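You operate a simulated robot arm through the tools that you are given. There is no shell and no other tool.

You are at the controls of a simulated robot arm. One attempt, no reset.

JOB
Pin the lay shaft, slacken the coupling clamp bolt, then part the coupling.
Fine: the green pin stays in its socket; the white socket wrench ends back on its rest. Set down upright: white socket wrench.

The check looks at the end state, three seconds after you hand in, the way a careful person would. Anything else that was tipped, shoved, dropped, spilled or broken makes it a failure.

ROBOT AND FRAMES
A 7-joint arm with a two-finger parallel gripper, fixed in place. Base frame: the origin is on the floor under the middle of its stand, x ahead of it, y to its left, z up. Units: mm, rad, N and s.
It reaches about 1479 mm from its shoulder. Its first joint turns from -2.897 to 2.897 rad. Payload 4.4 kg.
Tool frame: the origin (TCP) lies between the finger pads and is the grasp point; the fingertips stand 23 mm ahead of it; z points along the fingers, y is the line along which they close. Largest opening 94 mm; finger width 38, thickness 10; the body of the gripper, 54 by 96 mm, starts 39 mm behind the TCP.
Orientation is that of the tool frame in the base frame, as [roll, pitch, yaw] about the fixed x, y, z axes, in that order (R = Rz(yaw) Ry(pitch) Rx(roll)). With the fingers straight down and closing along the base's y, the tool's x points along the base's -x, its y along +y and its z along -z.

CONTROLS
- The arm moves only by the tool arm_command. Its argument "steps" is a list of rows, each an object of numbers (a shift or turn left out is 0, a gripper value left out holds the last): "tx", "ty", "tz": the shift along the base's x, y, z in units of 50 mm (1.0 is 50 mm); "wx", "wy", "wz": the turn, a rotation vector about the base's x, y, z in units of 4 degrees (1.0 is 4 degrees); "grip": the gripper command, from -1 (shut) to 1 (fully open), values between in proportion. In form: [{"tx": .., "ty": .., "tz": .., "wx": .., "wy": .., "wz": .., "grip": ..}, ...]. A call has 1 to 20 rows; each row shifts and turns the commanded pose from where the row before left it. A call with a number of a shift or a turn outside -1 to 1 is refused whole. Each row takes 0.2 s and may step no farther than 50 mm and 0.15 rad from the row before; otherwise, or with a gripper value out of range, the whole call is refused. A pose out of reach is approached as far as the arm can. The call stops where the force on the tool passes 90 N (or 10 N more than at its start, if that is more) or the arm is blocked; 0.2 s more then pass. The fingers move at their own pace (about 72 mm/s each) and stop on an object; they squeeze with about 26 N. The grip force told is the motor's: it shows also when the fingers shut on nothing. Time passes only in rows, and 0.2 s behind the last, so rows that do not move let the fingers close. It gives the time, the measured TCP pose, the force on the tool (base axes), the opening and the grip force at its end, in the units of the frame above (readings bear some noise), with the torque about the TCP (base axes, N m) and any sound that the robot's microphone picked up, and new pictures: "pictures" is both (left out), scene, wrist or none.
- Cameras (640 x 400 px; columns grow to the right, rows downward): "scene" is fixed at [221, -501.4, 1581.3]; the picture's right is [0.55, -0.83, 0.00], its down [-0.45, -0.30, -0.84] and it looks along [0.70, 0.46, -0.54] (base axes); focal length 350 px, centre (320, 200). "wrist" rides on the gripper at [86, 16, -74] in the tool frame; the picture's right is [-0.18, 0.98, 0.00], its down [-0.58, -0.11, -0.81] and it looks along [-0.79, -0.15, 0.59] (tool axes); focal length 243 px, centre (320, 200). There is no depth. A picture from a camera that has moved, and an enlarged one, comes with that camera's place and axes in the base frame and with its lens.
- zoom(camera, box): a new picture of the part [left, top, right, bottom] of that camera's present view, enlarged. The clock stands still meanwhile.
- finish_job(): hands the job in; it is judged then, once.

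Places have to be worked out from the pictures, the camera data and where the tool is seen. Open the gripper and draw the arm clear of the work before you hand the job in, unless the task says otherwise.

The tools are called after "Call:" as name(argument=value, ...) on one line, values as JSON. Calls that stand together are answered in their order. arm_command: Moves the arm, as the interface text tells. Its arguments: {"type":"object","properties":{"steps":{"type":"array"},"pictures":{"type":"string","enum":["both","scene","wrist","none"]}},"required":["steps"]} The other tools are called the same way: zoom (camera, box) takes an enlarged picture of a part of a camera's view; finish_job () hands the job in.

At the start:

```text
time_s: 0.0
eef_pos: [615.7, -220.3, 1321.4]
ee_rot: [3.141, 0.0, -3.141]
ft_force: [-0.2, 0.3, 0.9]
ft_torque: [-0.03, -0.04, -0.05]
opening: 93.8
grasp_force: 0.0
```

scene: 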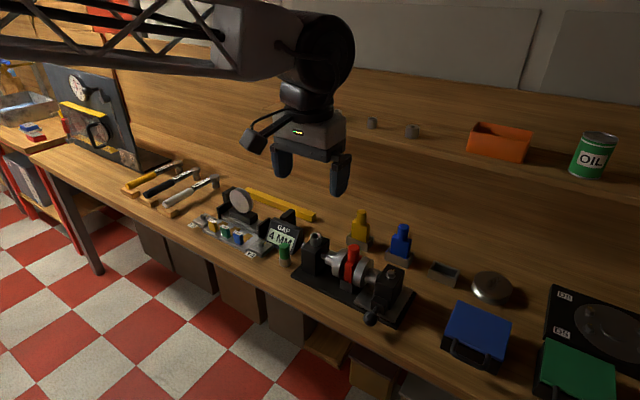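
wrist: 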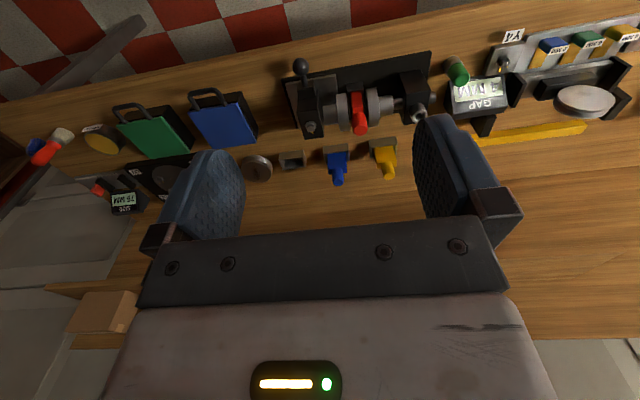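

I'll begin by looking more closely at the bench before moving anything.

Call:
zoom(camera="scene", box=[260, 190, 440, 330])

Call:
zoom(camera="scene", box=[110, 150, 290, 270])

Call:
zoom(camera="wrist", box=[270, 30, 520, 200])

Call:
zoom(camera="scene", box=[420, 200, 640, 400])

```text
2.86 times, centred on (350, 260) of scene
camera zoom: at [221.0, -501.4, 1581.3], right [0.55, -0.83, 0.0], down [-0.45, -0.3, -0.84], along [0.7, 0.46, -0.54], focal length 999 px, centre (234, 29)
```

zoom: 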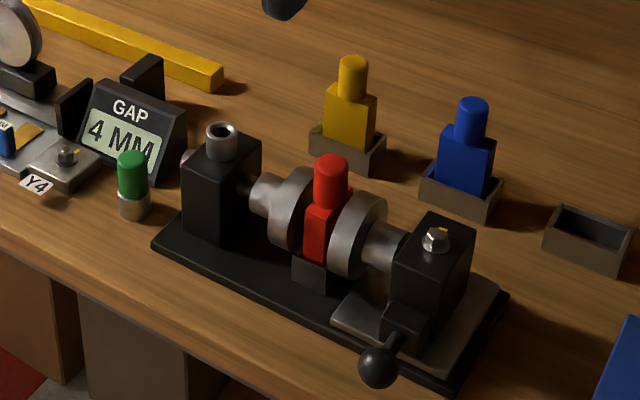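

```text
3.33 times, centred on (200, 210) of scene
camera zoom: at [221.0, -501.4, 1581.3], right [0.55, -0.83, 0.0], down [-0.45, -0.3, -0.84], along [0.7, 0.46, -0.54], focal length 1166 px, centre (720, 167)
```

zoom: 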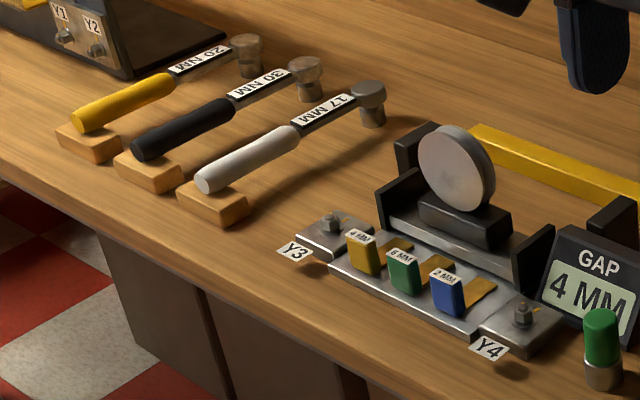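

```text
2.35 times, centred on (395, 115) of wrist
camera zoom: at [527.7, -204.4, 1396.3], right [0.18, 0.98, 0.0], down [0.58, -0.11, 0.81], along [0.79, -0.15, -0.59], focal length 571 px, centre (144, 400)
```

zoom: 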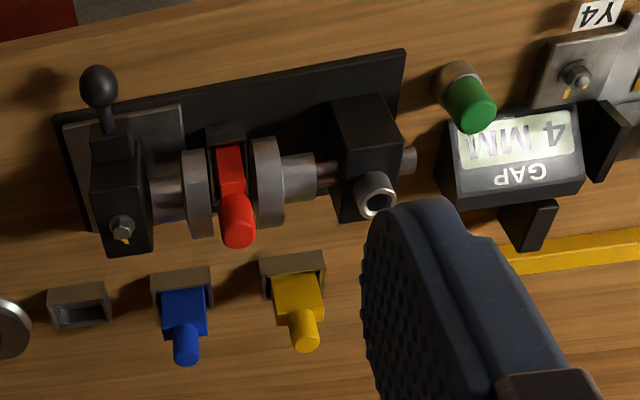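

```text
2.00 times, centred on (530, 300) of scene
camera zoom: at [221.0, -501.4, 1581.3], right [0.55, -0.83, 0.0], down [-0.45, -0.3, -0.84], along [0.7, 0.46, -0.54], focal length 700 px, centre (-100, 0)
```

zoom: 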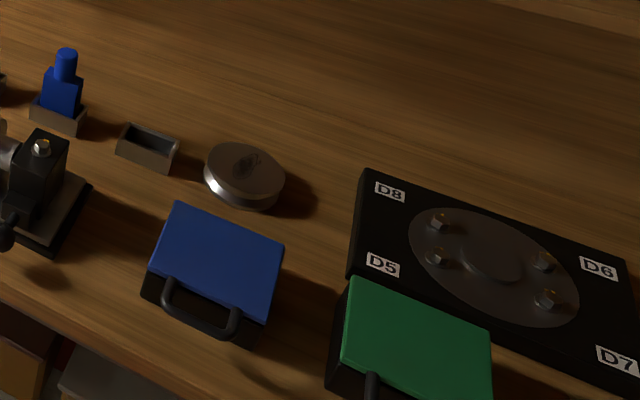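

The bench holds a coupling rig with a bolt-topped right block, a ball lever, a tube socket on the left block and a green pin in its holder. Three wrenches lie to the left. From the pictures the red insert's top is at about (878, -180, 957); I'll bring the wrist camera closer for better geometry, staying high and clear.

Call:
arm_command(steps=[{"tx": -0.224, "ty": 0.42, "tz": -0.684, "grip": 1}, {"tx": -0.224, "ty": 0.42, "tz": -0.684}, {"tx": -0.224, "ty": 0.42, "tz": -0.684}, {"tx": -0.224, "ty": 0.42, "tz": -0.684}, {"tx": -0.224, "ty": 0.42, "tz": -0.684}, {}])

```text
time_s: 1.4
eef_pos: [558.9, -117.2, 1149.6]
ee_rot: [3.141, 0.002, -3.141]
ft_force: [-0.1, -0.4, 0.4]
ft_torque: [-0.02, -0.02, -0.04]
opening: 94.2
grasp_force: 0.1
camera wrist: at [471.7, -100.8, 1222.8], right [0.18, 0.98, 0.0], down [0.58, -0.11, 0.81], along [0.79, -0.15, -0.59], focal length 243 px, centre (320, 200)
```

scene: 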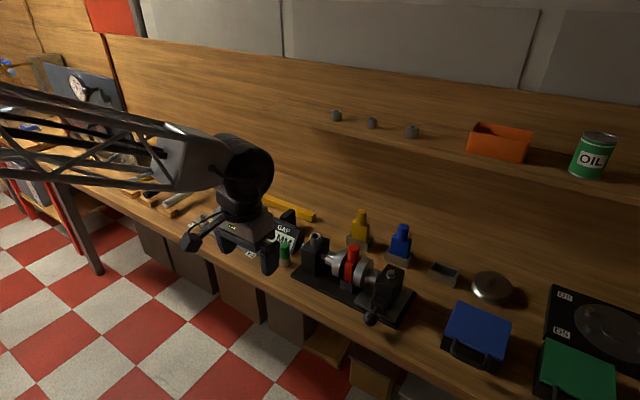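
wrist: 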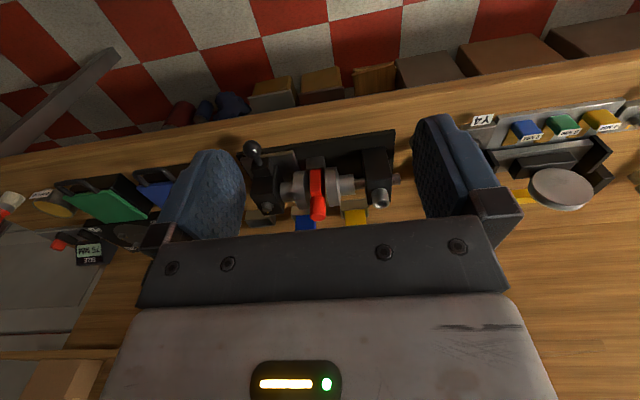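

The coupling is visible between the fingers; I'll enlarge it to see the slide, lever and socket.

Call:
zoom(camera="wrist", box=[235, 120, 425, 240])

Call:
zoom(camera="scene", box=[280, 220, 420, 330])

```text
3.33 times, centred on (330, 180) of wrist
camera zoom: at [471.7, -100.8, 1222.8], right [0.18, 0.98, 0.0], down [0.58, -0.11, 0.81], along [0.79, -0.15, -0.59], focal length 809 px, centre (287, 267)
```

zoom: 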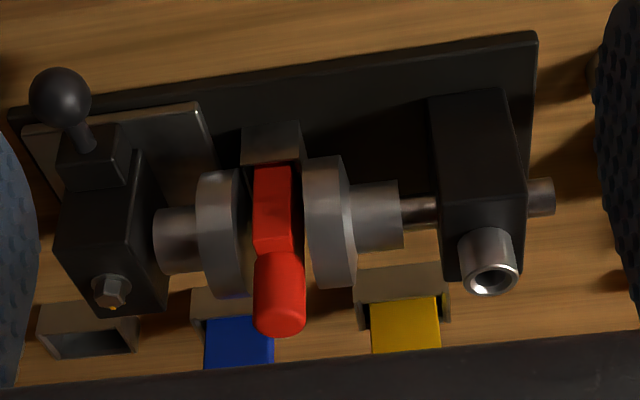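

```text
3.64 times, centred on (350, 275) of scene
camera zoom: at [221.0, -501.4, 1581.3], right [0.55, -0.83, 0.0], down [-0.45, -0.3, -0.84], along [0.7, 0.46, -0.54], focal length 1272 px, centre (211, -73)
```

zoom: 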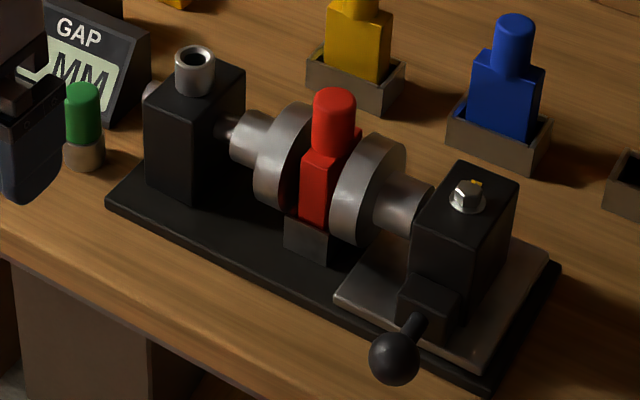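

Triangulating the two views gives the bolt at about (875, -291, 929), tube mouth (879, -54, 948), ball lever (768, -291, 864) and red insert top (877, -180, 962). The base plate top is at about z 812. Next I'll look at the green pin, estimated at (840, 38, 896), from nearer.

Call:
arm_command(steps=[{"tx": 0.324, "ty": 0.708, "tz": -0.36, "grip": 1}, {"tx": 0.324, "ty": 0.708, "tz": -0.36}, {"tx": 0.324, "ty": 0.708, "tz": -0.36}, {"tx": 0.324, "ty": 0.708, "tz": -0.36}, {"tx": 0.324, "ty": 0.708, "tz": -0.36}, {}])

```text
time_s: 2.8
eef_pos: [641.2, 63.2, 1060.1]
ee_rot: [-3.14, 0.0, -3.14]
ft_force: [0.3, -0.7, -0.5]
ft_torque: [0.02, 0.0, 0.0]
opening: 94.2
grasp_force: 0.1
camera wrist: at [554.3, 79.3, 1134.4], right [0.18, 0.98, 0.0], down [0.58, -0.11, 0.81], along [0.79, -0.15, -0.59], focal length 243 px, centre (320, 200)
```

scene: 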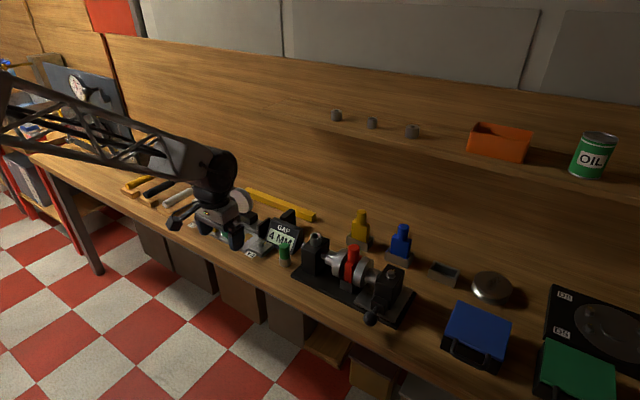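
wrist: 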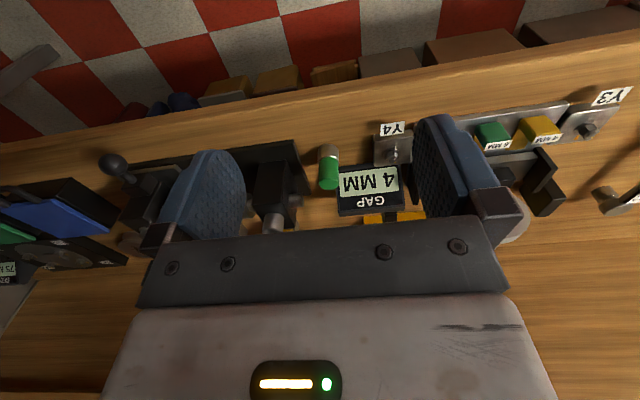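

Call:
zoom(camera="wrist", box=[250, 110, 420, 240])

Call:
zoom(camera="scene", box=[255, 210, 335, 290])

```text
3.08 times, centred on (335, 175) of wrist
camera zoom: at [554.3, 79.3, 1134.4], right [0.18, 0.98, 0.0], down [0.58, -0.11, 0.81], along [0.79, -0.15, -0.59], focal length 746 px, centre (274, 277)
```

zoom: 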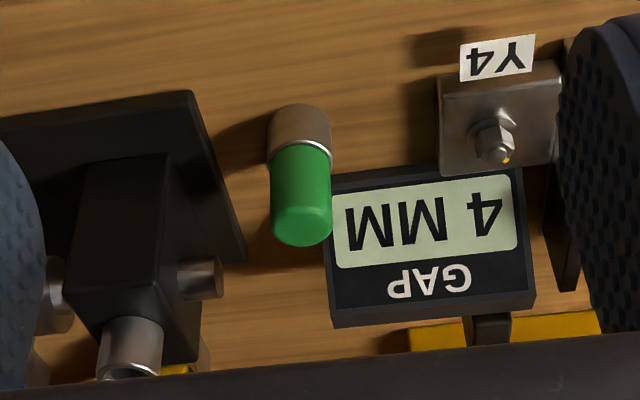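

```text
5.00 times, centred on (295, 250) of scene
camera zoom: at [221.0, -501.4, 1581.3], right [0.55, -0.83, 0.0], down [-0.45, -0.3, -0.84], along [0.7, 0.46, -0.54], focal length 1749 px, centre (445, -50)
```

zoom: 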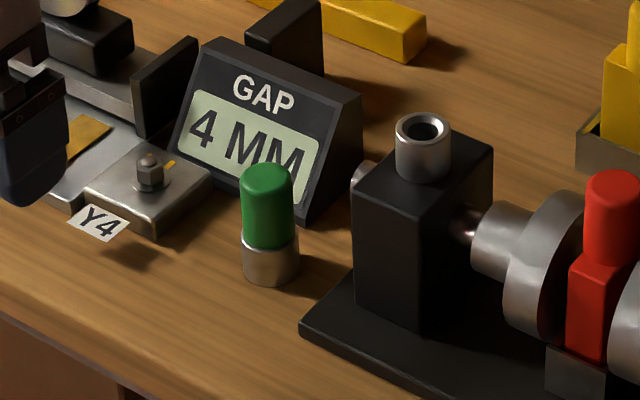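

The pin's green knob is about 30 mm across, top at about (846, 40, 888). Its cup is similar in width and the tube bore is roughly 20 mm. I'll come closer to the pin with a narrower opening.

Call:
arm_command(steps=[{"tx": 0.745, "ty": -0.115, "tz": -0.45, "grip": 0.35}, {"tx": 0.745, "ty": -0.115, "tz": -0.45}, {"tx": 0.745, "ty": -0.115, "tz": -0.45}, {"tx": 0.745, "ty": -0.115, "tz": -0.45}, {}, {}])

```text
time_s: 4.2
eef_pos: [789.9, 39.4, 969.2]
ee_rot: [3.141, 0.0, 3.141]
ft_force: [-0.9, 0.4, 1.0]
ft_torque: [0.01, 0.01, -0.01]
opening: 63.5
grasp_force: 0.1
camera wrist: at [702.5, 55.1, 1043.6], right [0.18, 0.98, 0.0], down [0.58, -0.11, 0.81], along [0.79, -0.15, -0.59], focal length 243 px, centre (320, 200)
```

scene: 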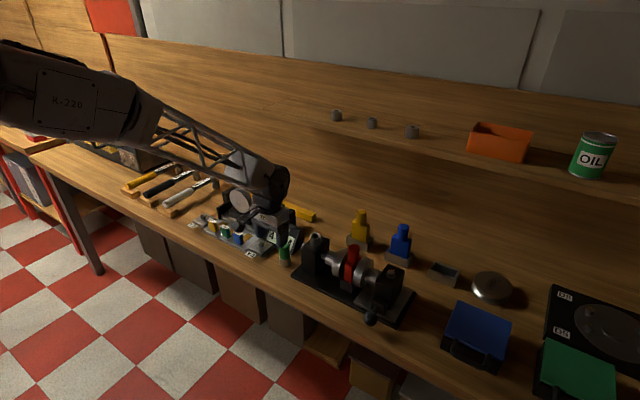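
wrist: 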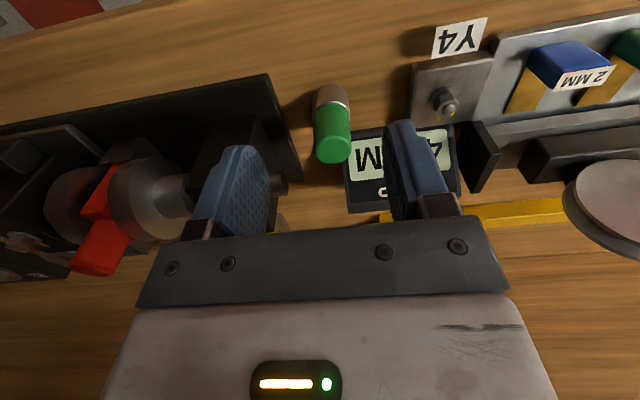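

Call:
zoom(camera="wrist", box=[250, 60, 410, 180])

```text
3.33 times, centred on (330, 120) of wrist
camera zoom: at [702.5, 55.1, 1043.6], right [0.18, 0.98, 0.0], down [0.58, -0.11, 0.81], along [0.79, -0.15, -0.59], focal length 809 px, centre (287, 467)
```

zoom: 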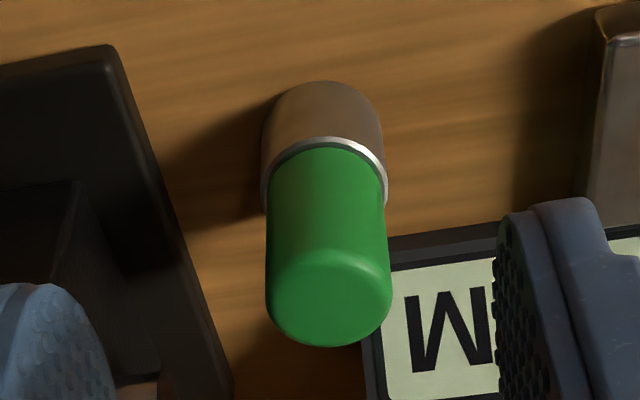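

The knob runs from about z 845 (cup rim) to 887, centred near (845, 39.6). I'll move above it and descend to TCP z ≈ 872 so that the fingertips stay just above the cup rim, without closing yet.

Call:
arm_command(steps=[{"tx": 0.55, "tz": -0.19, "grip": 0.35}, {"tx": 0.55, "tz": -0.19}, {"tz": -0.6}, {"tz": -0.5}, {"tz": -0.46}, {}])

```text
time_s: 5.6
eef_pos: [844.2, 38.7, 873.9]
ee_rot: [3.141, 0.0, -3.141]
ft_force: [-0.1, -0.1, 0.8]
ft_torque: [0.0, -0.02, -0.03]
opening: 63.6
grasp_force: 0.0
camera wrist: at [757.4, 53.8, 949.0], right [0.18, 0.98, 0.0], down [0.58, -0.11, 0.81], along [0.79, -0.15, -0.59], focal length 243 px, centre (320, 200)
```

scene: 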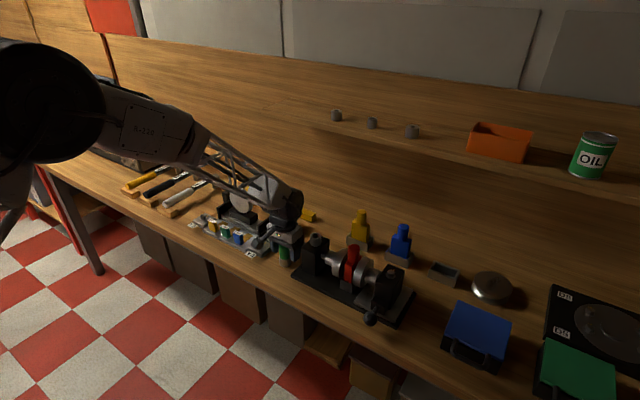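
wrist: 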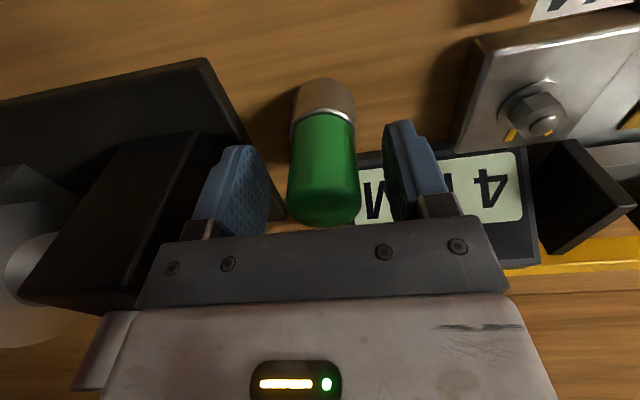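

The knob sits centred between the fingers, so I'll close on it.

Call:
arm_command(steps=[{"grip": -1}, {}, {}, {}], pictures="wrist")

```text
time_s: 6.6
eef_pos: [844.5, 37.6, 874.0]
ee_rot: [-3.141, 0.0, 3.14]
ft_force: [-0.4, -0.1, 0.2]
ft_torque: [0.02, -0.03, 0.01]
opening: 31.1
grasp_force: 26.1
camera wrist: at [757.3, 53.8, 949.0], right [0.18, 0.98, 0.0], down [0.58, -0.11, 0.81], along [0.79, -0.15, -0.59], focal length 243 px, centre (320, 200)
```

wrist: 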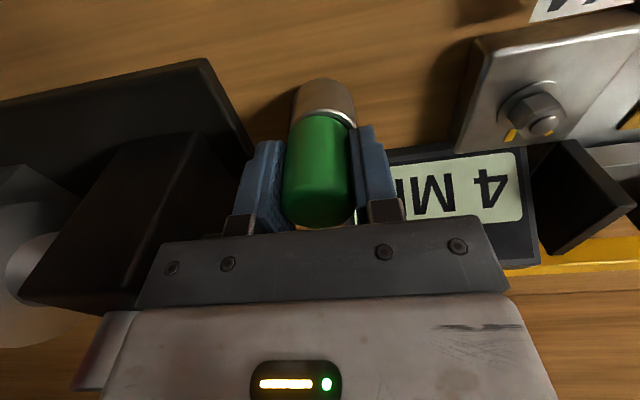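

Gripped at 31 mm. I'll lift straight up and watch the force.

Call:
arm_command(steps=[{"tz": 0.3, "grip": -1}, {"tz": 0.5}, {"tz": 0.8}, {"tz": 1.0}, {"tz": 0.6}, {}])

```text
time_s: 8.0
eef_pos: [845.5, 38.6, 1033.4]
ee_rot: [3.141, 0.0, 3.141]
ft_force: [-0.3, 0.1, -0.4]
ft_torque: [-0.04, 0.02, -0.03]
opening: 31.0
grasp_force: 25.6
camera wrist: at [757.5, 54.8, 1108.5], right [0.18, 0.98, 0.0], down [0.58, -0.11, 0.81], along [0.79, -0.15, -0.59], focal length 243 px, centre (320, 200)
```

scene: 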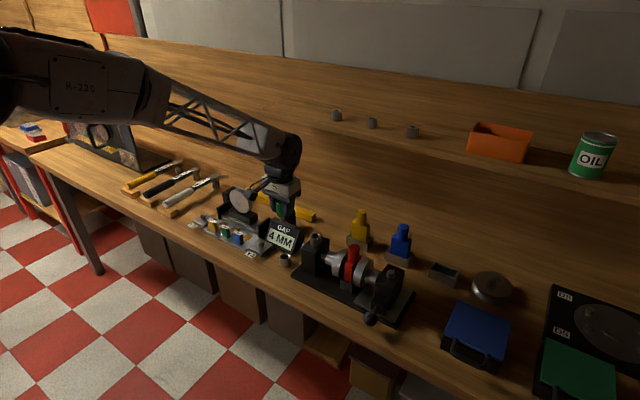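
wrist: 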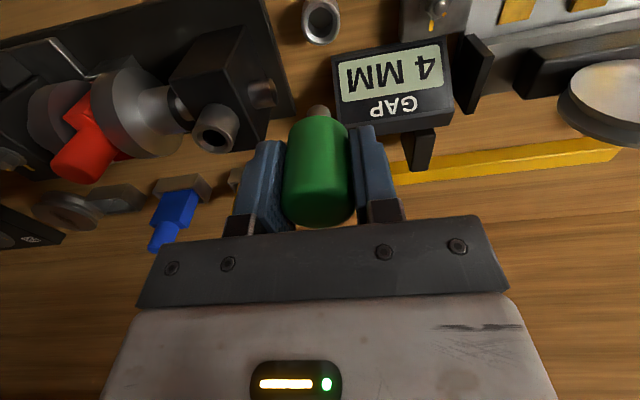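

Call:
zoom(camera="wrist", box=[190, 0, 390, 240])

Call:
zoom(camera="scene", box=[240, 170, 340, 280])

```text
1.67 times, centred on (290, 120) of wrist
camera zoom: at [757.5, 54.8, 1108.5], right [0.18, 0.98, 0.0], down [0.58, -0.11, 0.81], along [0.79, -0.15, -0.59], focal length 404 px, centre (370, 333)
```

zoom: 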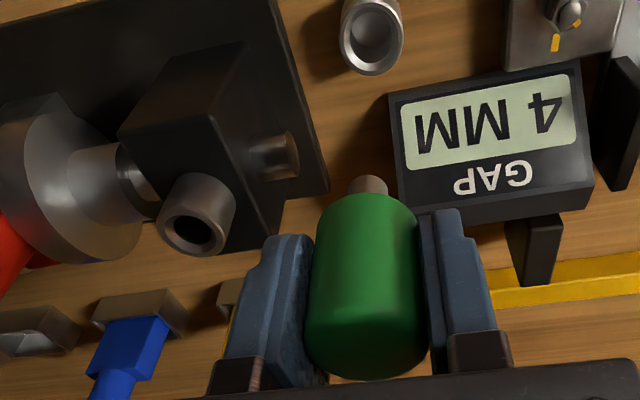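

```text
3.64 times, centred on (290, 225) of scene
camera zoom: at [221.0, -501.4, 1581.3], right [0.55, -0.83, 0.0], down [-0.45, -0.3, -0.84], along [0.7, 0.46, -0.54], focal length 1272 px, centre (429, 109)
```

zoom: 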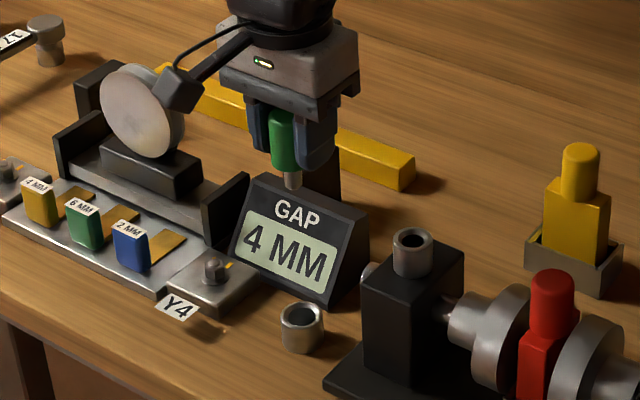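

The pin has a ~24 mm shank and its tip is about 53 mm below the TCP. I'll carry it over near the tube socket, staying above it, so the tube mouth and pin tip show in one wrist view.

Call:
arm_command(steps=[{"tx": 0.12, "ty": -0.64, "grip": -1}, {"tx": 0.12, "ty": -0.64}, {"tx": 0.12, "ty": -0.63}, {}, {}])

```text
time_s: 9.2
eef_pos: [862.1, -58.9, 1032.4]
ee_rot: [3.14, 0.0, -3.141]
ft_force: [0.3, 0.4, 0.2]
ft_torque: [0.0, -0.01, 0.01]
opening: 31.0
grasp_force: 26.0
camera wrist: at [774.8, -42.4, 1106.3], right [0.18, 0.98, 0.0], down [0.58, -0.11, 0.81], along [0.79, -0.15, -0.59], focal length 243 px, centre (320, 200)
```

scene: 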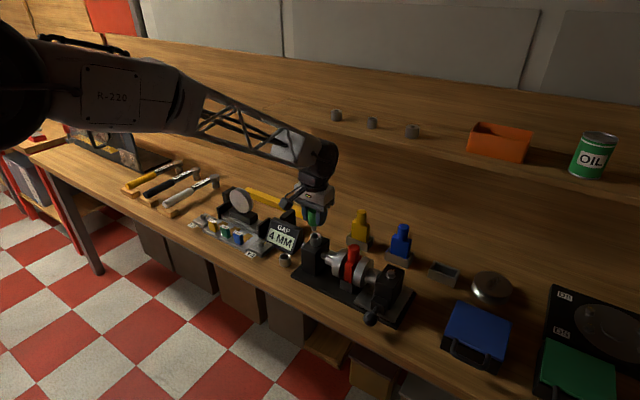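
wrist: 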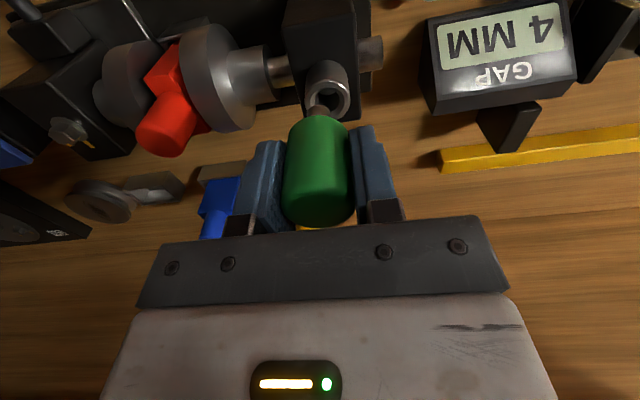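

Call:
zoom(camera="wrist", box=[270, 40, 380, 130])

Call:
zoom(camera="scene", box=[290, 190, 345, 260])

```text
4.44 times, centred on (325, 85) of wrist
camera zoom: at [774.8, -42.4, 1106.3], right [0.18, 0.98, 0.0], down [0.58, -0.11, 0.81], along [0.79, -0.15, -0.59], focal length 1078 px, centre (298, 711)
```

zoom: 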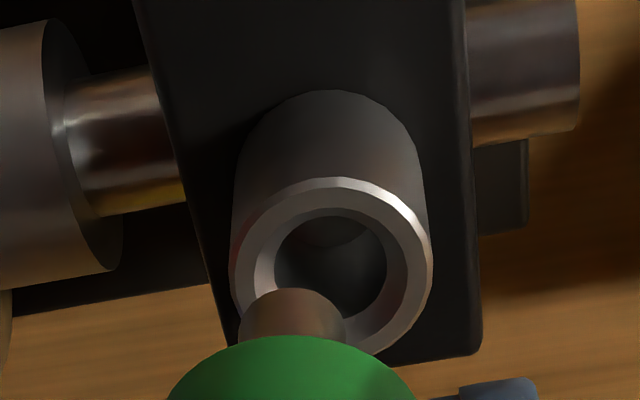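

```text
5.71 times, centred on (318, 225) of scene
camera zoom: at [221.0, -501.4, 1581.3], right [0.55, -0.83, 0.0], down [-0.45, -0.3, -0.84], along [0.7, 0.46, -0.54], focal length 1999 px, centre (334, 57)
```

zoom: 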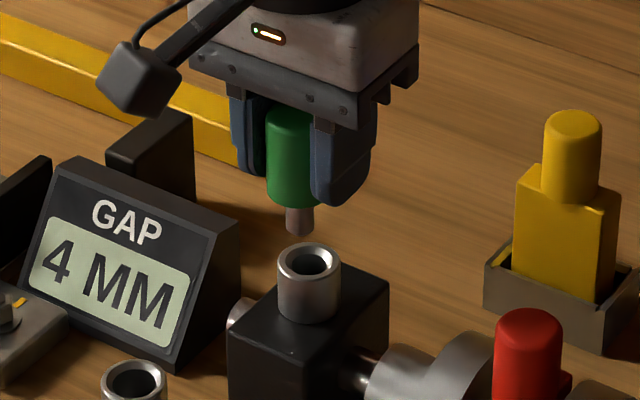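

The wrist view shows a bore of about 17.5 mm and a shank of about 14.7 mm, with the tube centre roughly +9 mm x and +3.5 mm y from the pin. I'll shift by that and lower 15 mm, staying above the mouth, then check again.

Call:
arm_command(steps=[{"tx": 0.19, "ty": 0.07, "grip": -1}, {"tz": -0.3}, {}, {}])

Call:
zoom(camera="wrist", box=[270, 40, 380, 130])

Call:
zoom(camera="scene", box=[290, 190, 345, 260])

```text
time_s: 10.2
eef_pos: [871.9, -54.8, 1018.5]
ee_rot: [-3.141, -0.001, 3.141]
ft_force: [0.1, 0.4, -0.2]
ft_torque: [0.03, 0.0, 0.03]
opening: 31.1
grasp_force: 26.2
camera wrist: at [784.1, -38.3, 1092.2], right [0.18, 0.98, 0.0], down [0.58, -0.11, 0.81], along [0.79, -0.15, -0.59], focal length 243 px, centre (320, 200)
```

scene: 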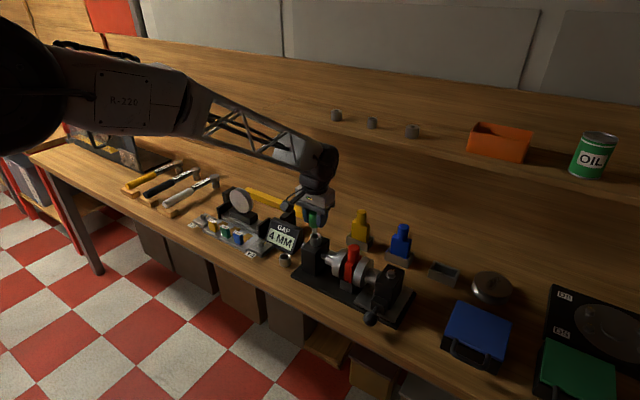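
wrist: 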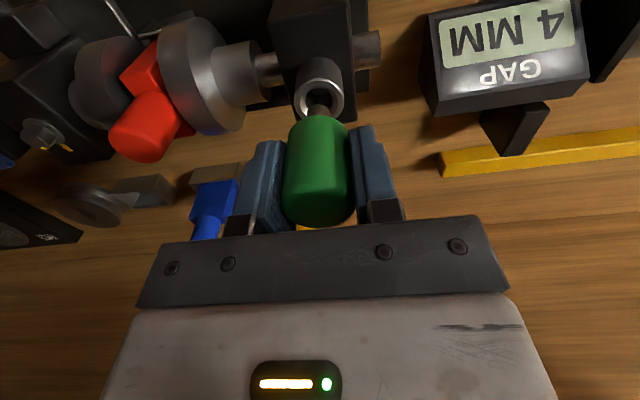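

```text
4.44 times, centred on (325, 85) of wrist
camera zoom: at [784.1, -38.3, 1092.2], right [0.18, 0.98, 0.0], down [0.58, -0.11, 0.81], along [0.79, -0.15, -0.59], focal length 1078 px, centre (298, 711)
```

zoom: 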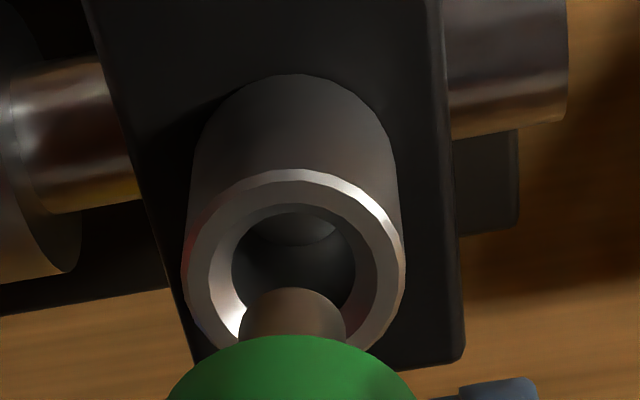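

```text
5.71 times, centred on (318, 225) of scene
camera zoom: at [221.0, -501.4, 1581.3], right [0.55, -0.83, 0.0], down [-0.45, -0.3, -0.84], along [0.7, 0.46, -0.54], focal length 1999 px, centre (334, 57)
```

zoom: 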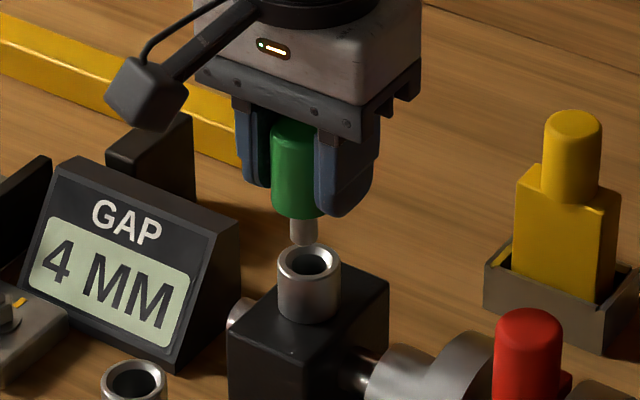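

In the wrist view the shank and bore are aligned sideways (y). I'll zoom in tightly from the scene camera to check the remaining x offset.

Call:
zoom(camera="scene", box=[304, 220, 328, 250])

Call:
zoom(camera="wrist", box=[295, 70, 345, 125])

```text
13.33 times, centred on (316, 235) of scene
camera zoom: at [221.0, -501.4, 1581.3], right [0.55, -0.83, 0.0], down [-0.45, -0.3, -0.84], along [0.7, 0.46, -0.54], focal length 4664 px, centre (373, -267)
```

zoom: 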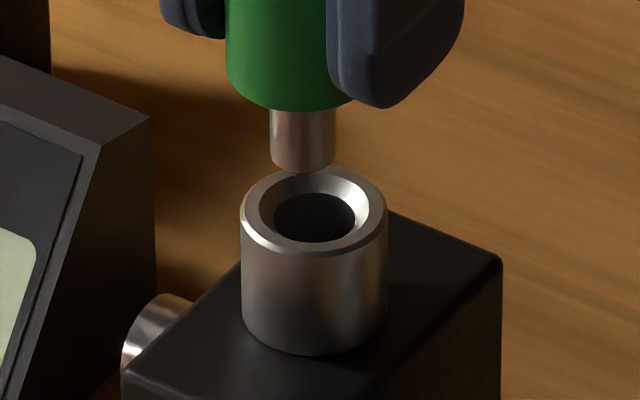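

```text
7.27 times, centred on (320, 98) of wrist
camera zoom: at [784.1, -38.3, 1092.2], right [0.18, 0.98, 0.0], down [0.58, -0.11, 0.81], along [0.79, -0.15, -0.59], focal length 1764 px, centre (320, 946)
```

zoom: 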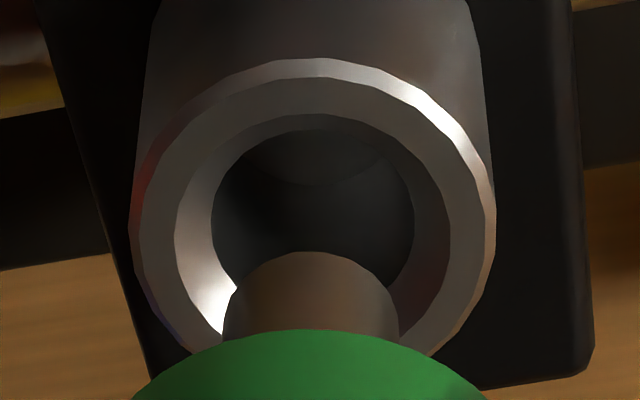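

The tube mouth has a wide chamfer (about 23 mm, leading to a 17.5 mm bore) against a 14 mm shank. The views put the remaining offset at about +3.3 mm x, -0.5 mm y. I'll correct that and lower to about the mouth.

Call:
arm_command(steps=[{"tx": 0.066, "ty": -0.01, "grip": -1}, {"tz": -0.2}, {"tz": -0.1}, {}, {}], pictures="none")

Call:
zoom(camera="scene", box=[304, 220, 328, 250])

Call:
zoom(camera="wrist", box=[295, 70, 345, 125])

```text
time_s: 11.4
eef_pos: [874.3, -54.3, 1004.8]
ee_rot: [3.14, 0.0, -3.141]
ft_force: [-0.3, -0.9, -0.7]
ft_torque: [-0.03, -0.03, 0.0]
opening: 31.3
grasp_force: 26.0
```

```text
13.33 times, centred on (316, 235) of scene
camera zoom: at [221.0, -501.4, 1581.3], right [0.55, -0.83, 0.0], down [-0.45, -0.3, -0.84], along [0.7, 0.46, -0.54], focal length 4664 px, centre (373, -267)
```

zoom: 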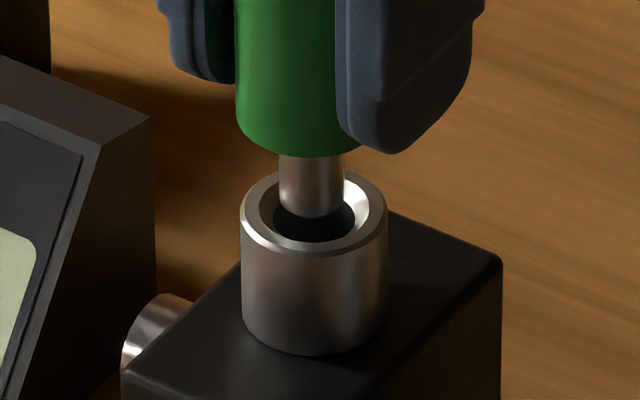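

```text
7.27 times, centred on (320, 98) of wrist
camera zoom: at [787.3, -38.2, 1078.2], right [0.18, 0.98, 0.0], down [0.58, -0.11, 0.81], along [0.79, -0.15, -0.59], focal length 1764 px, centre (320, 946)
```

zoom: 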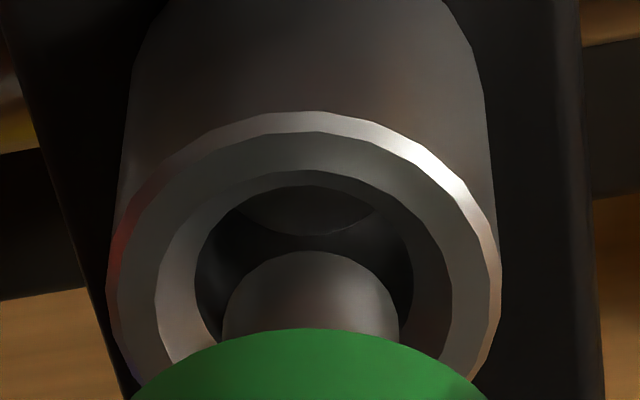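

The remaining offset is about -0.6 mm in y. I'll fix that and lower 10 mm into the bore.

Call:
arm_command(steps=[{"ty": -0.012, "grip": -1}, {"tz": -0.1}, {"tz": -0.1}, {}, {}], pictures="none")

Call:
zoom(camera="scene", box=[304, 220, 328, 250])

Call:
zoom(camera="wrist", box=[295, 70, 345, 125])

```text
time_s: 12.6
eef_pos: [873.2, -55.4, 993.8]
ee_rot: [3.141, 0.0, 3.14]
ft_force: [-0.9, -0.3, -0.3]
ft_torque: [0.05, 0.03, -0.01]
opening: 31.2
grasp_force: 25.9
```

```text
13.33 times, centred on (316, 235) of scene
camera zoom: at [221.0, -501.4, 1581.3], right [0.55, -0.83, 0.0], down [-0.45, -0.3, -0.84], along [0.7, 0.46, -0.54], focal length 4664 px, centre (373, -267)
```

zoom: 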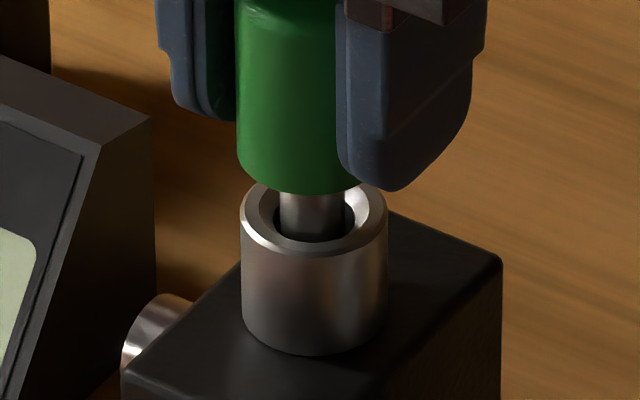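

```text
7.27 times, centred on (320, 98) of wrist
camera zoom: at [787.0, -38.6, 1068.7], right [0.18, 0.98, 0.0], down [0.58, -0.11, 0.81], along [0.79, -0.15, -0.59], focal length 1764 px, centre (320, 946)
```

zoom: 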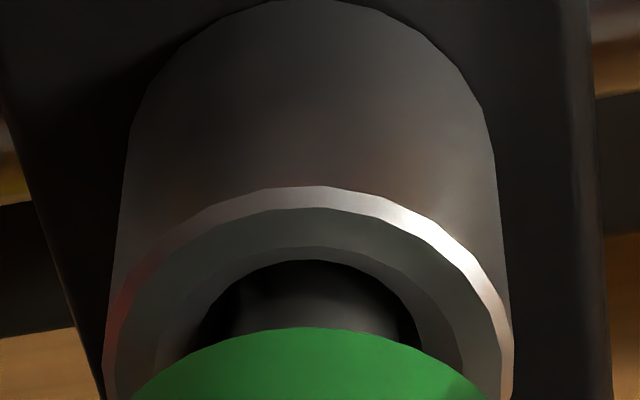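

The shank is entering the bore with no contact force. I'll continue down in small steps.

Call:
arm_command(steps=[{"tz": -0.1, "grip": -1}, {"tz": -0.06}, {"tz": -0.04}, {"tz": -0.03}, {}, {}], pictures="none")

Call:
zoom(camera="scene", box=[304, 220, 328, 250])

```text
time_s: 14.0
eef_pos: [874.3, -54.1, 983.2]
ee_rot: [-3.141, 0.0, 3.141]
ft_force: [0.4, 0.5, -1.3]
ft_torque: [0.0, -0.02, -0.02]
opening: 31.0
grasp_force: 26.1
```

```text
13.33 times, centred on (316, 235) of scene
camera zoom: at [221.0, -501.4, 1581.3], right [0.55, -0.83, 0.0], down [-0.45, -0.3, -0.84], along [0.7, 0.46, -0.54], focal length 4664 px, centre (373, -267)
```

zoom: 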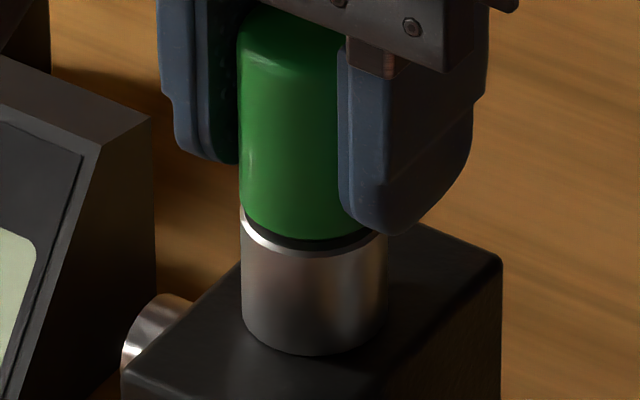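

There is about 3 mm left between knob and rim, and the force is still nil. I'll lower gently until it seats.

Call:
arm_command(steps=[{"tz": -0.03, "grip": -1}, {"tz": -0.02}, {"tz": -0.02}, {}, {}], pictures="none")

Call:
zoom(camera="scene", box=[304, 220, 328, 250])

```text
time_s: 15.2
eef_pos: [874.4, -55.2, 981.4]
ee_rot: [-3.142, 0.002, 3.141]
ft_force: [2.7, 8.6, 24.4]
ft_torque: [0.42, -0.04, -0.08]
opening: 31.2
grasp_force: 26.5
```

```text
13.33 times, centred on (316, 235) of scene
camera zoom: at [221.0, -501.4, 1581.3], right [0.55, -0.83, 0.0], down [-0.45, -0.3, -0.84], along [0.7, 0.46, -0.54], focal length 4664 px, centre (373, -267)
```

zoom: 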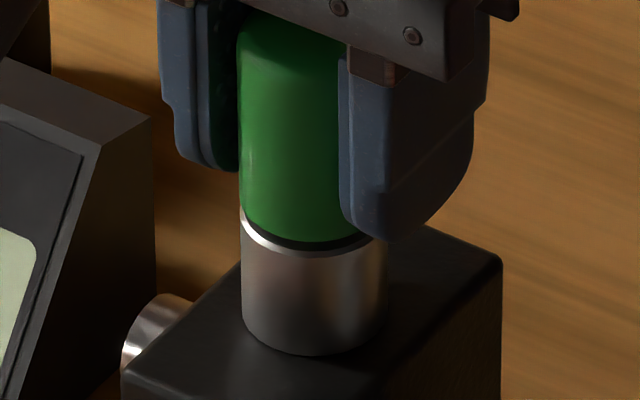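

Force rose to 24 N upward, so the pin is bottomed. I'll open the fingers and check that it stays seated.

Call:
arm_command(steps=[{"grip": 0.2}, {}, {}, {}], pictures="none")

Call:
zoom(camera="scene", box=[304, 220, 328, 250])

Call:
zoom(camera="wrist", box=[220, 60, 420, 240])

```text
time_s: 16.2
eef_pos: [873.5, -54.8, 979.3]
ee_rot: [-3.141, 0.001, -3.14]
ft_force: [-0.6, -0.8, -0.1]
ft_torque: [0.01, 0.0, -0.01]
opening: 56.5
grasp_force: 0.0
```

```text
13.33 times, centred on (316, 235) of scene
camera zoom: at [221.0, -501.4, 1581.3], right [0.55, -0.83, 0.0], down [-0.45, -0.3, -0.84], along [0.7, 0.46, -0.54], focal length 4664 px, centre (373, -267)
```

zoom: 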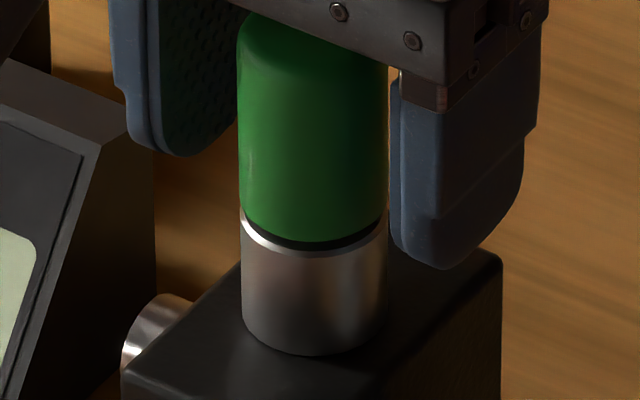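

```text
2.22 times, centred on (320, 150) of wrist
camera zoom: at [787.3, -38.9, 1053.6], right [0.18, 0.98, 0.0], down [0.58, -0.11, 0.81], along [0.79, -0.15, -0.59], focal length 539 px, centre (320, 311)
```

zoom: 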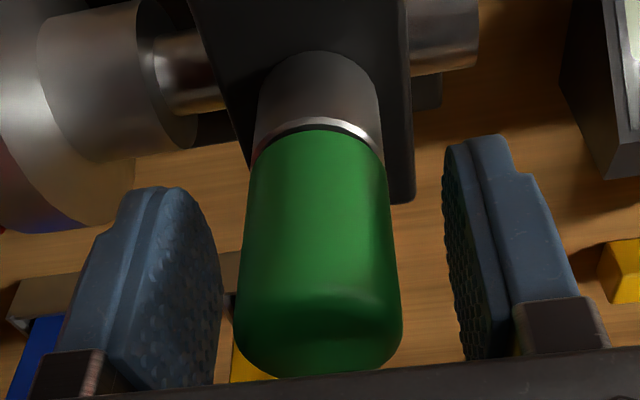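

The pin stands seated and upright on its own. I'll rise clear of it and travel over to look at the wrenches on the left of the bench.

Call:
arm_command(steps=[{"tz": 0.6, "grip": 0.2}, {"tz": 0.9}, {"tz": 0.9}, {"tx": -0.1, "ty": 0.95}, {"tx": -0.1, "ty": 0.95}, {"tx": -0.1, "ty": 0.95}, {"tx": -0.1, "ty": 0.95}, {"tx": -0.1, "ty": 0.95}, {"tx": -0.1, "ty": 0.95}, {"tx": -0.1, "ty": 0.95}, {"tx": -0.1, "ty": 0.95}, {"tx": -0.1, "ty": 0.95}, {"tx": -0.1, "ty": 0.95}, {"tx": -0.1, "ty": 0.95}, {"tx": -0.1, "ty": 0.95}, {"tx": -0.1, "ty": 0.95}, {"tx": -0.1, "ty": 0.95}, {}])

```text
time_s: 20.0
eef_pos: [803.8, 610.4, 1099.0]
ee_rot: [3.141, 0.0, 3.141]
ft_force: [0.3, 0.1, -0.2]
ft_torque: [0.01, -0.03, 0.01]
opening: 56.3
grasp_force: 0.0
camera wrist: at [717.5, 626.8, 1173.6], right [0.18, 0.98, 0.0], down [0.58, -0.11, 0.81], along [0.79, -0.15, -0.59], focal length 243 px, centre (320, 200)
```

scene: 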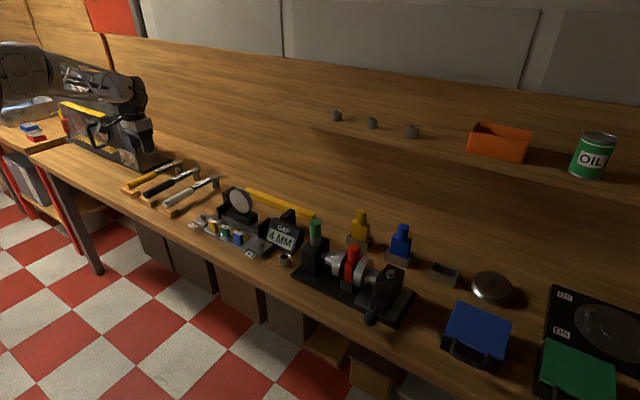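
wrist: 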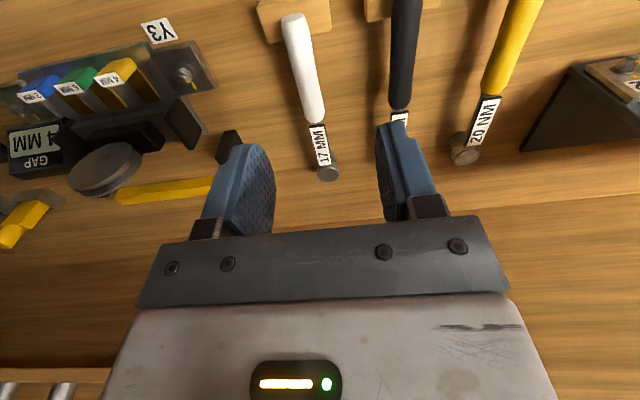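

Call:
zoom(camera="wrist", box=[230, 0, 430, 200])

Call:
zoom(camera="scene", box=[115, 150, 235, 230])

Call:
zoom(camera="scene", box=[155, 165, 230, 225])

```text
2.00 times, centred on (330, 100) of wrist
camera zoom: at [717.5, 626.8, 1173.6], right [0.18, 0.98, 0.0], down [0.58, -0.11, 0.81], along [0.79, -0.15, -0.59], focal length 485 px, centre (300, 400)
```

zoom: 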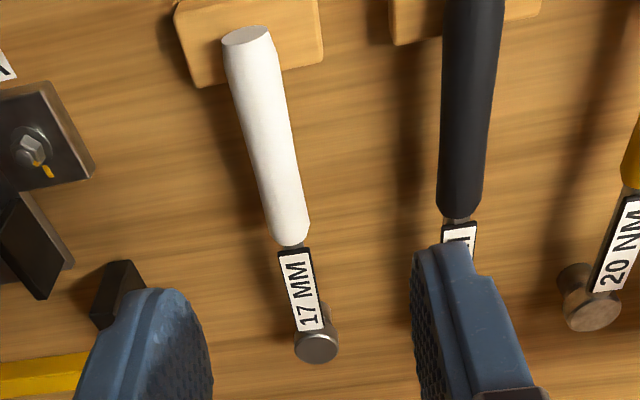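

```text
5.00 times, centred on (175, 190) of scene
camera zoom: at [221.0, -501.4, 1581.3], right [0.55, -0.83, 0.0], down [-0.45, -0.3, -0.84], along [0.7, 0.46, -0.54], focal length 1749 px, centre (1045, 250)
```

zoom: 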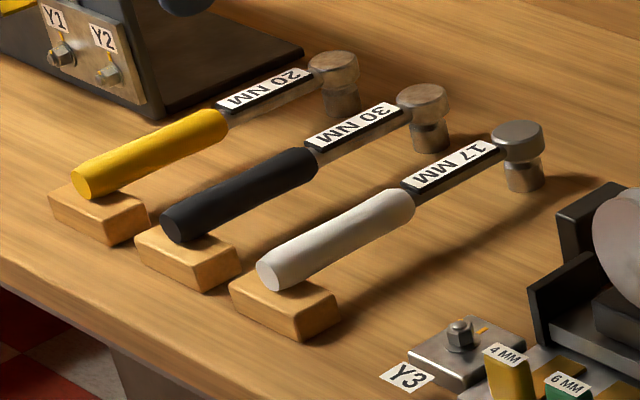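

```text
6.67 times, centred on (192, 195) of scene
camera zoom: at [221.0, -501.4, 1581.3], right [0.55, -0.83, 0.0], down [-0.45, -0.3, -0.84], along [0.7, 0.46, -0.54], focal length 2332 px, centre (1170, 233)
```

zoom: 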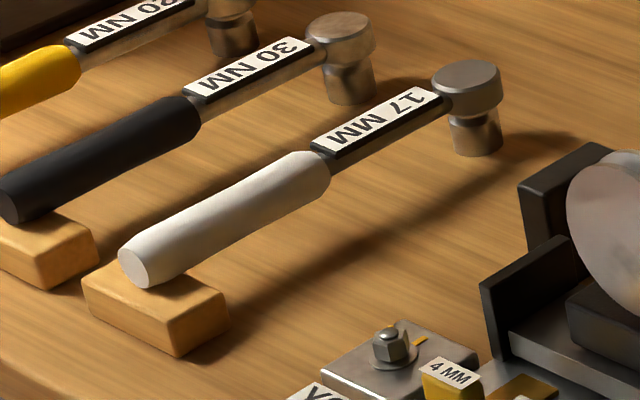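

The white 17 MM wrench lies along +x at y ≈ 580: handle end x ≈ 810, handle front x ≈ 941, head at (1057, 581) with its top at z ≈ 863, and its axis near z 855. I'll approach above its handle at about x = 900 with the fingers open to 70 mm.

Call:
arm_command(steps=[{"tx": 0.384, "ty": -0.12, "tz": -0.716, "grip": 0.49}, {"tx": 0.384, "ty": -0.12, "tz": -0.716}, {"tx": 0.384, "ty": -0.12, "tz": -0.716}, {"tx": 0.384, "ty": -0.12, "tz": -0.716}, {"tx": 0.384, "ty": -0.12, "tz": -0.716}, {}, {}])

Call:
zoom(camera="wrist", box=[200, 0, 440, 240])

Call:
zoom(camera="scene", box=[140, 150, 240, 230])

```text
time_s: 21.6
eef_pos: [899.2, 579.5, 919.6]
ee_rot: [-3.141, 0.0, -3.141]
ft_force: [0.5, 0.7, 0.9]
ft_torque: [0.03, -0.02, -0.02]
opening: 69.8
grasp_force: 0.1
camera wrist: at [812.7, 595.2, 993.8], right [0.18, 0.98, 0.0], down [0.58, -0.11, 0.81], along [0.79, -0.15, -0.59], focal length 243 px, centre (320, 200)
```

scene: 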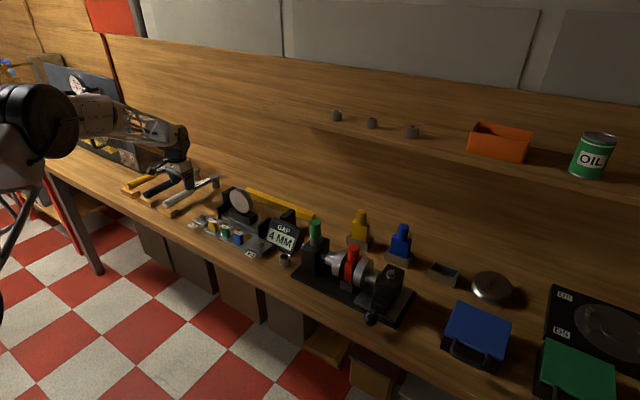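
wrist: 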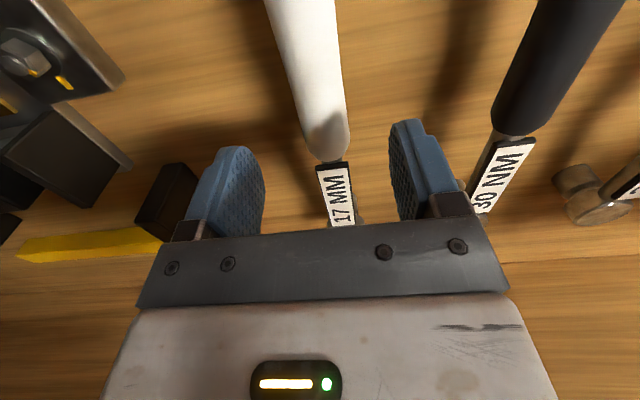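

```text
1.67 times, centred on (320, 120) of wrist
camera zoom: at [812.7, 595.2, 993.8], right [0.18, 0.98, 0.0], down [0.58, -0.11, 0.81], along [0.79, -0.15, -0.59], focal length 404 px, centre (320, 333)
```

zoom: 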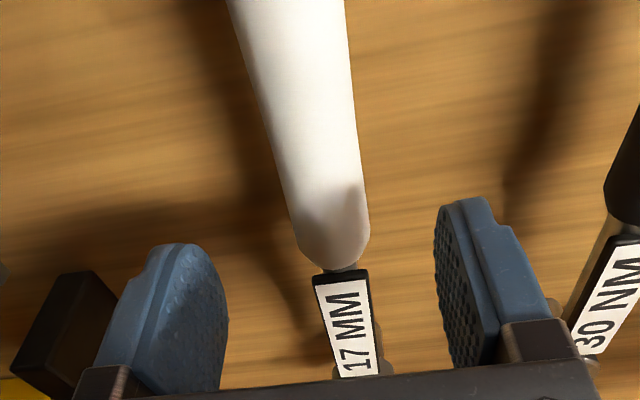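

```text
5.00 times, centred on (190, 190) of scene
camera zoom: at [221.0, -501.4, 1581.3], right [0.55, -0.83, 0.0], down [-0.45, -0.3, -0.84], along [0.7, 0.46, -0.54], focal length 1749 px, centre (970, 250)
```

zoom: 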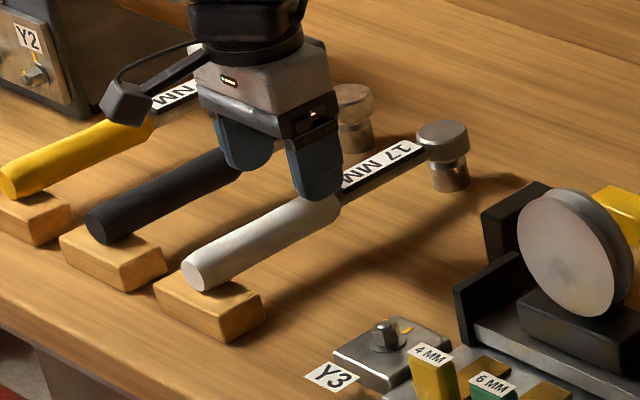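

The handle is centred under the TCP in y and its front end is at x ≈ 946. I'll shift +14 mm toward the head for balance, descend to z ≈ 853 and close.

Call:
arm_command(steps=[{"tx": 0.28, "tz": -0.2, "grip": 0.49}, {"tz": -0.5}, {"tz": -0.4}, {"tz": -0.23}, {}, {"grip": -1}, {}, {}, {}])

```text
time_s: 23.6
eef_pos: [913.7, 579.8, 854.0]
ee_rot: [3.141, 0.001, -3.141]
ft_force: [0.0, 1.7, -0.8]
ft_torque: [0.0, -0.14, 0.07]
opening: 29.2
grasp_force: 25.5
camera wrist: at [826.5, 595.6, 928.0], right [0.18, 0.98, 0.0], down [0.58, -0.11, 0.81], along [0.79, -0.15, -0.59], focal length 243 px, centre (320, 200)
```

scene: 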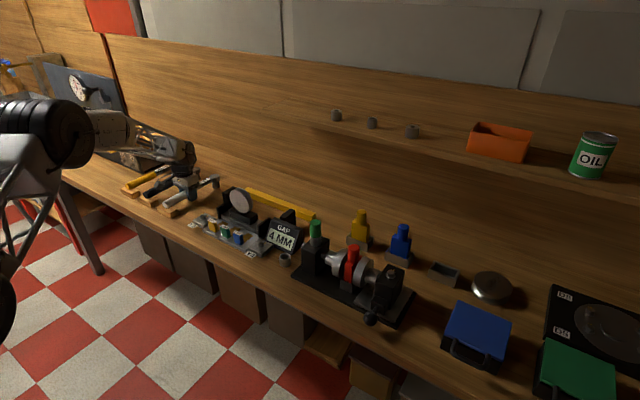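
wrist: 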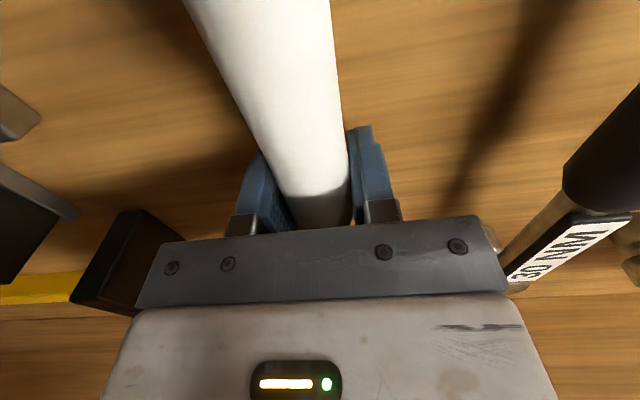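

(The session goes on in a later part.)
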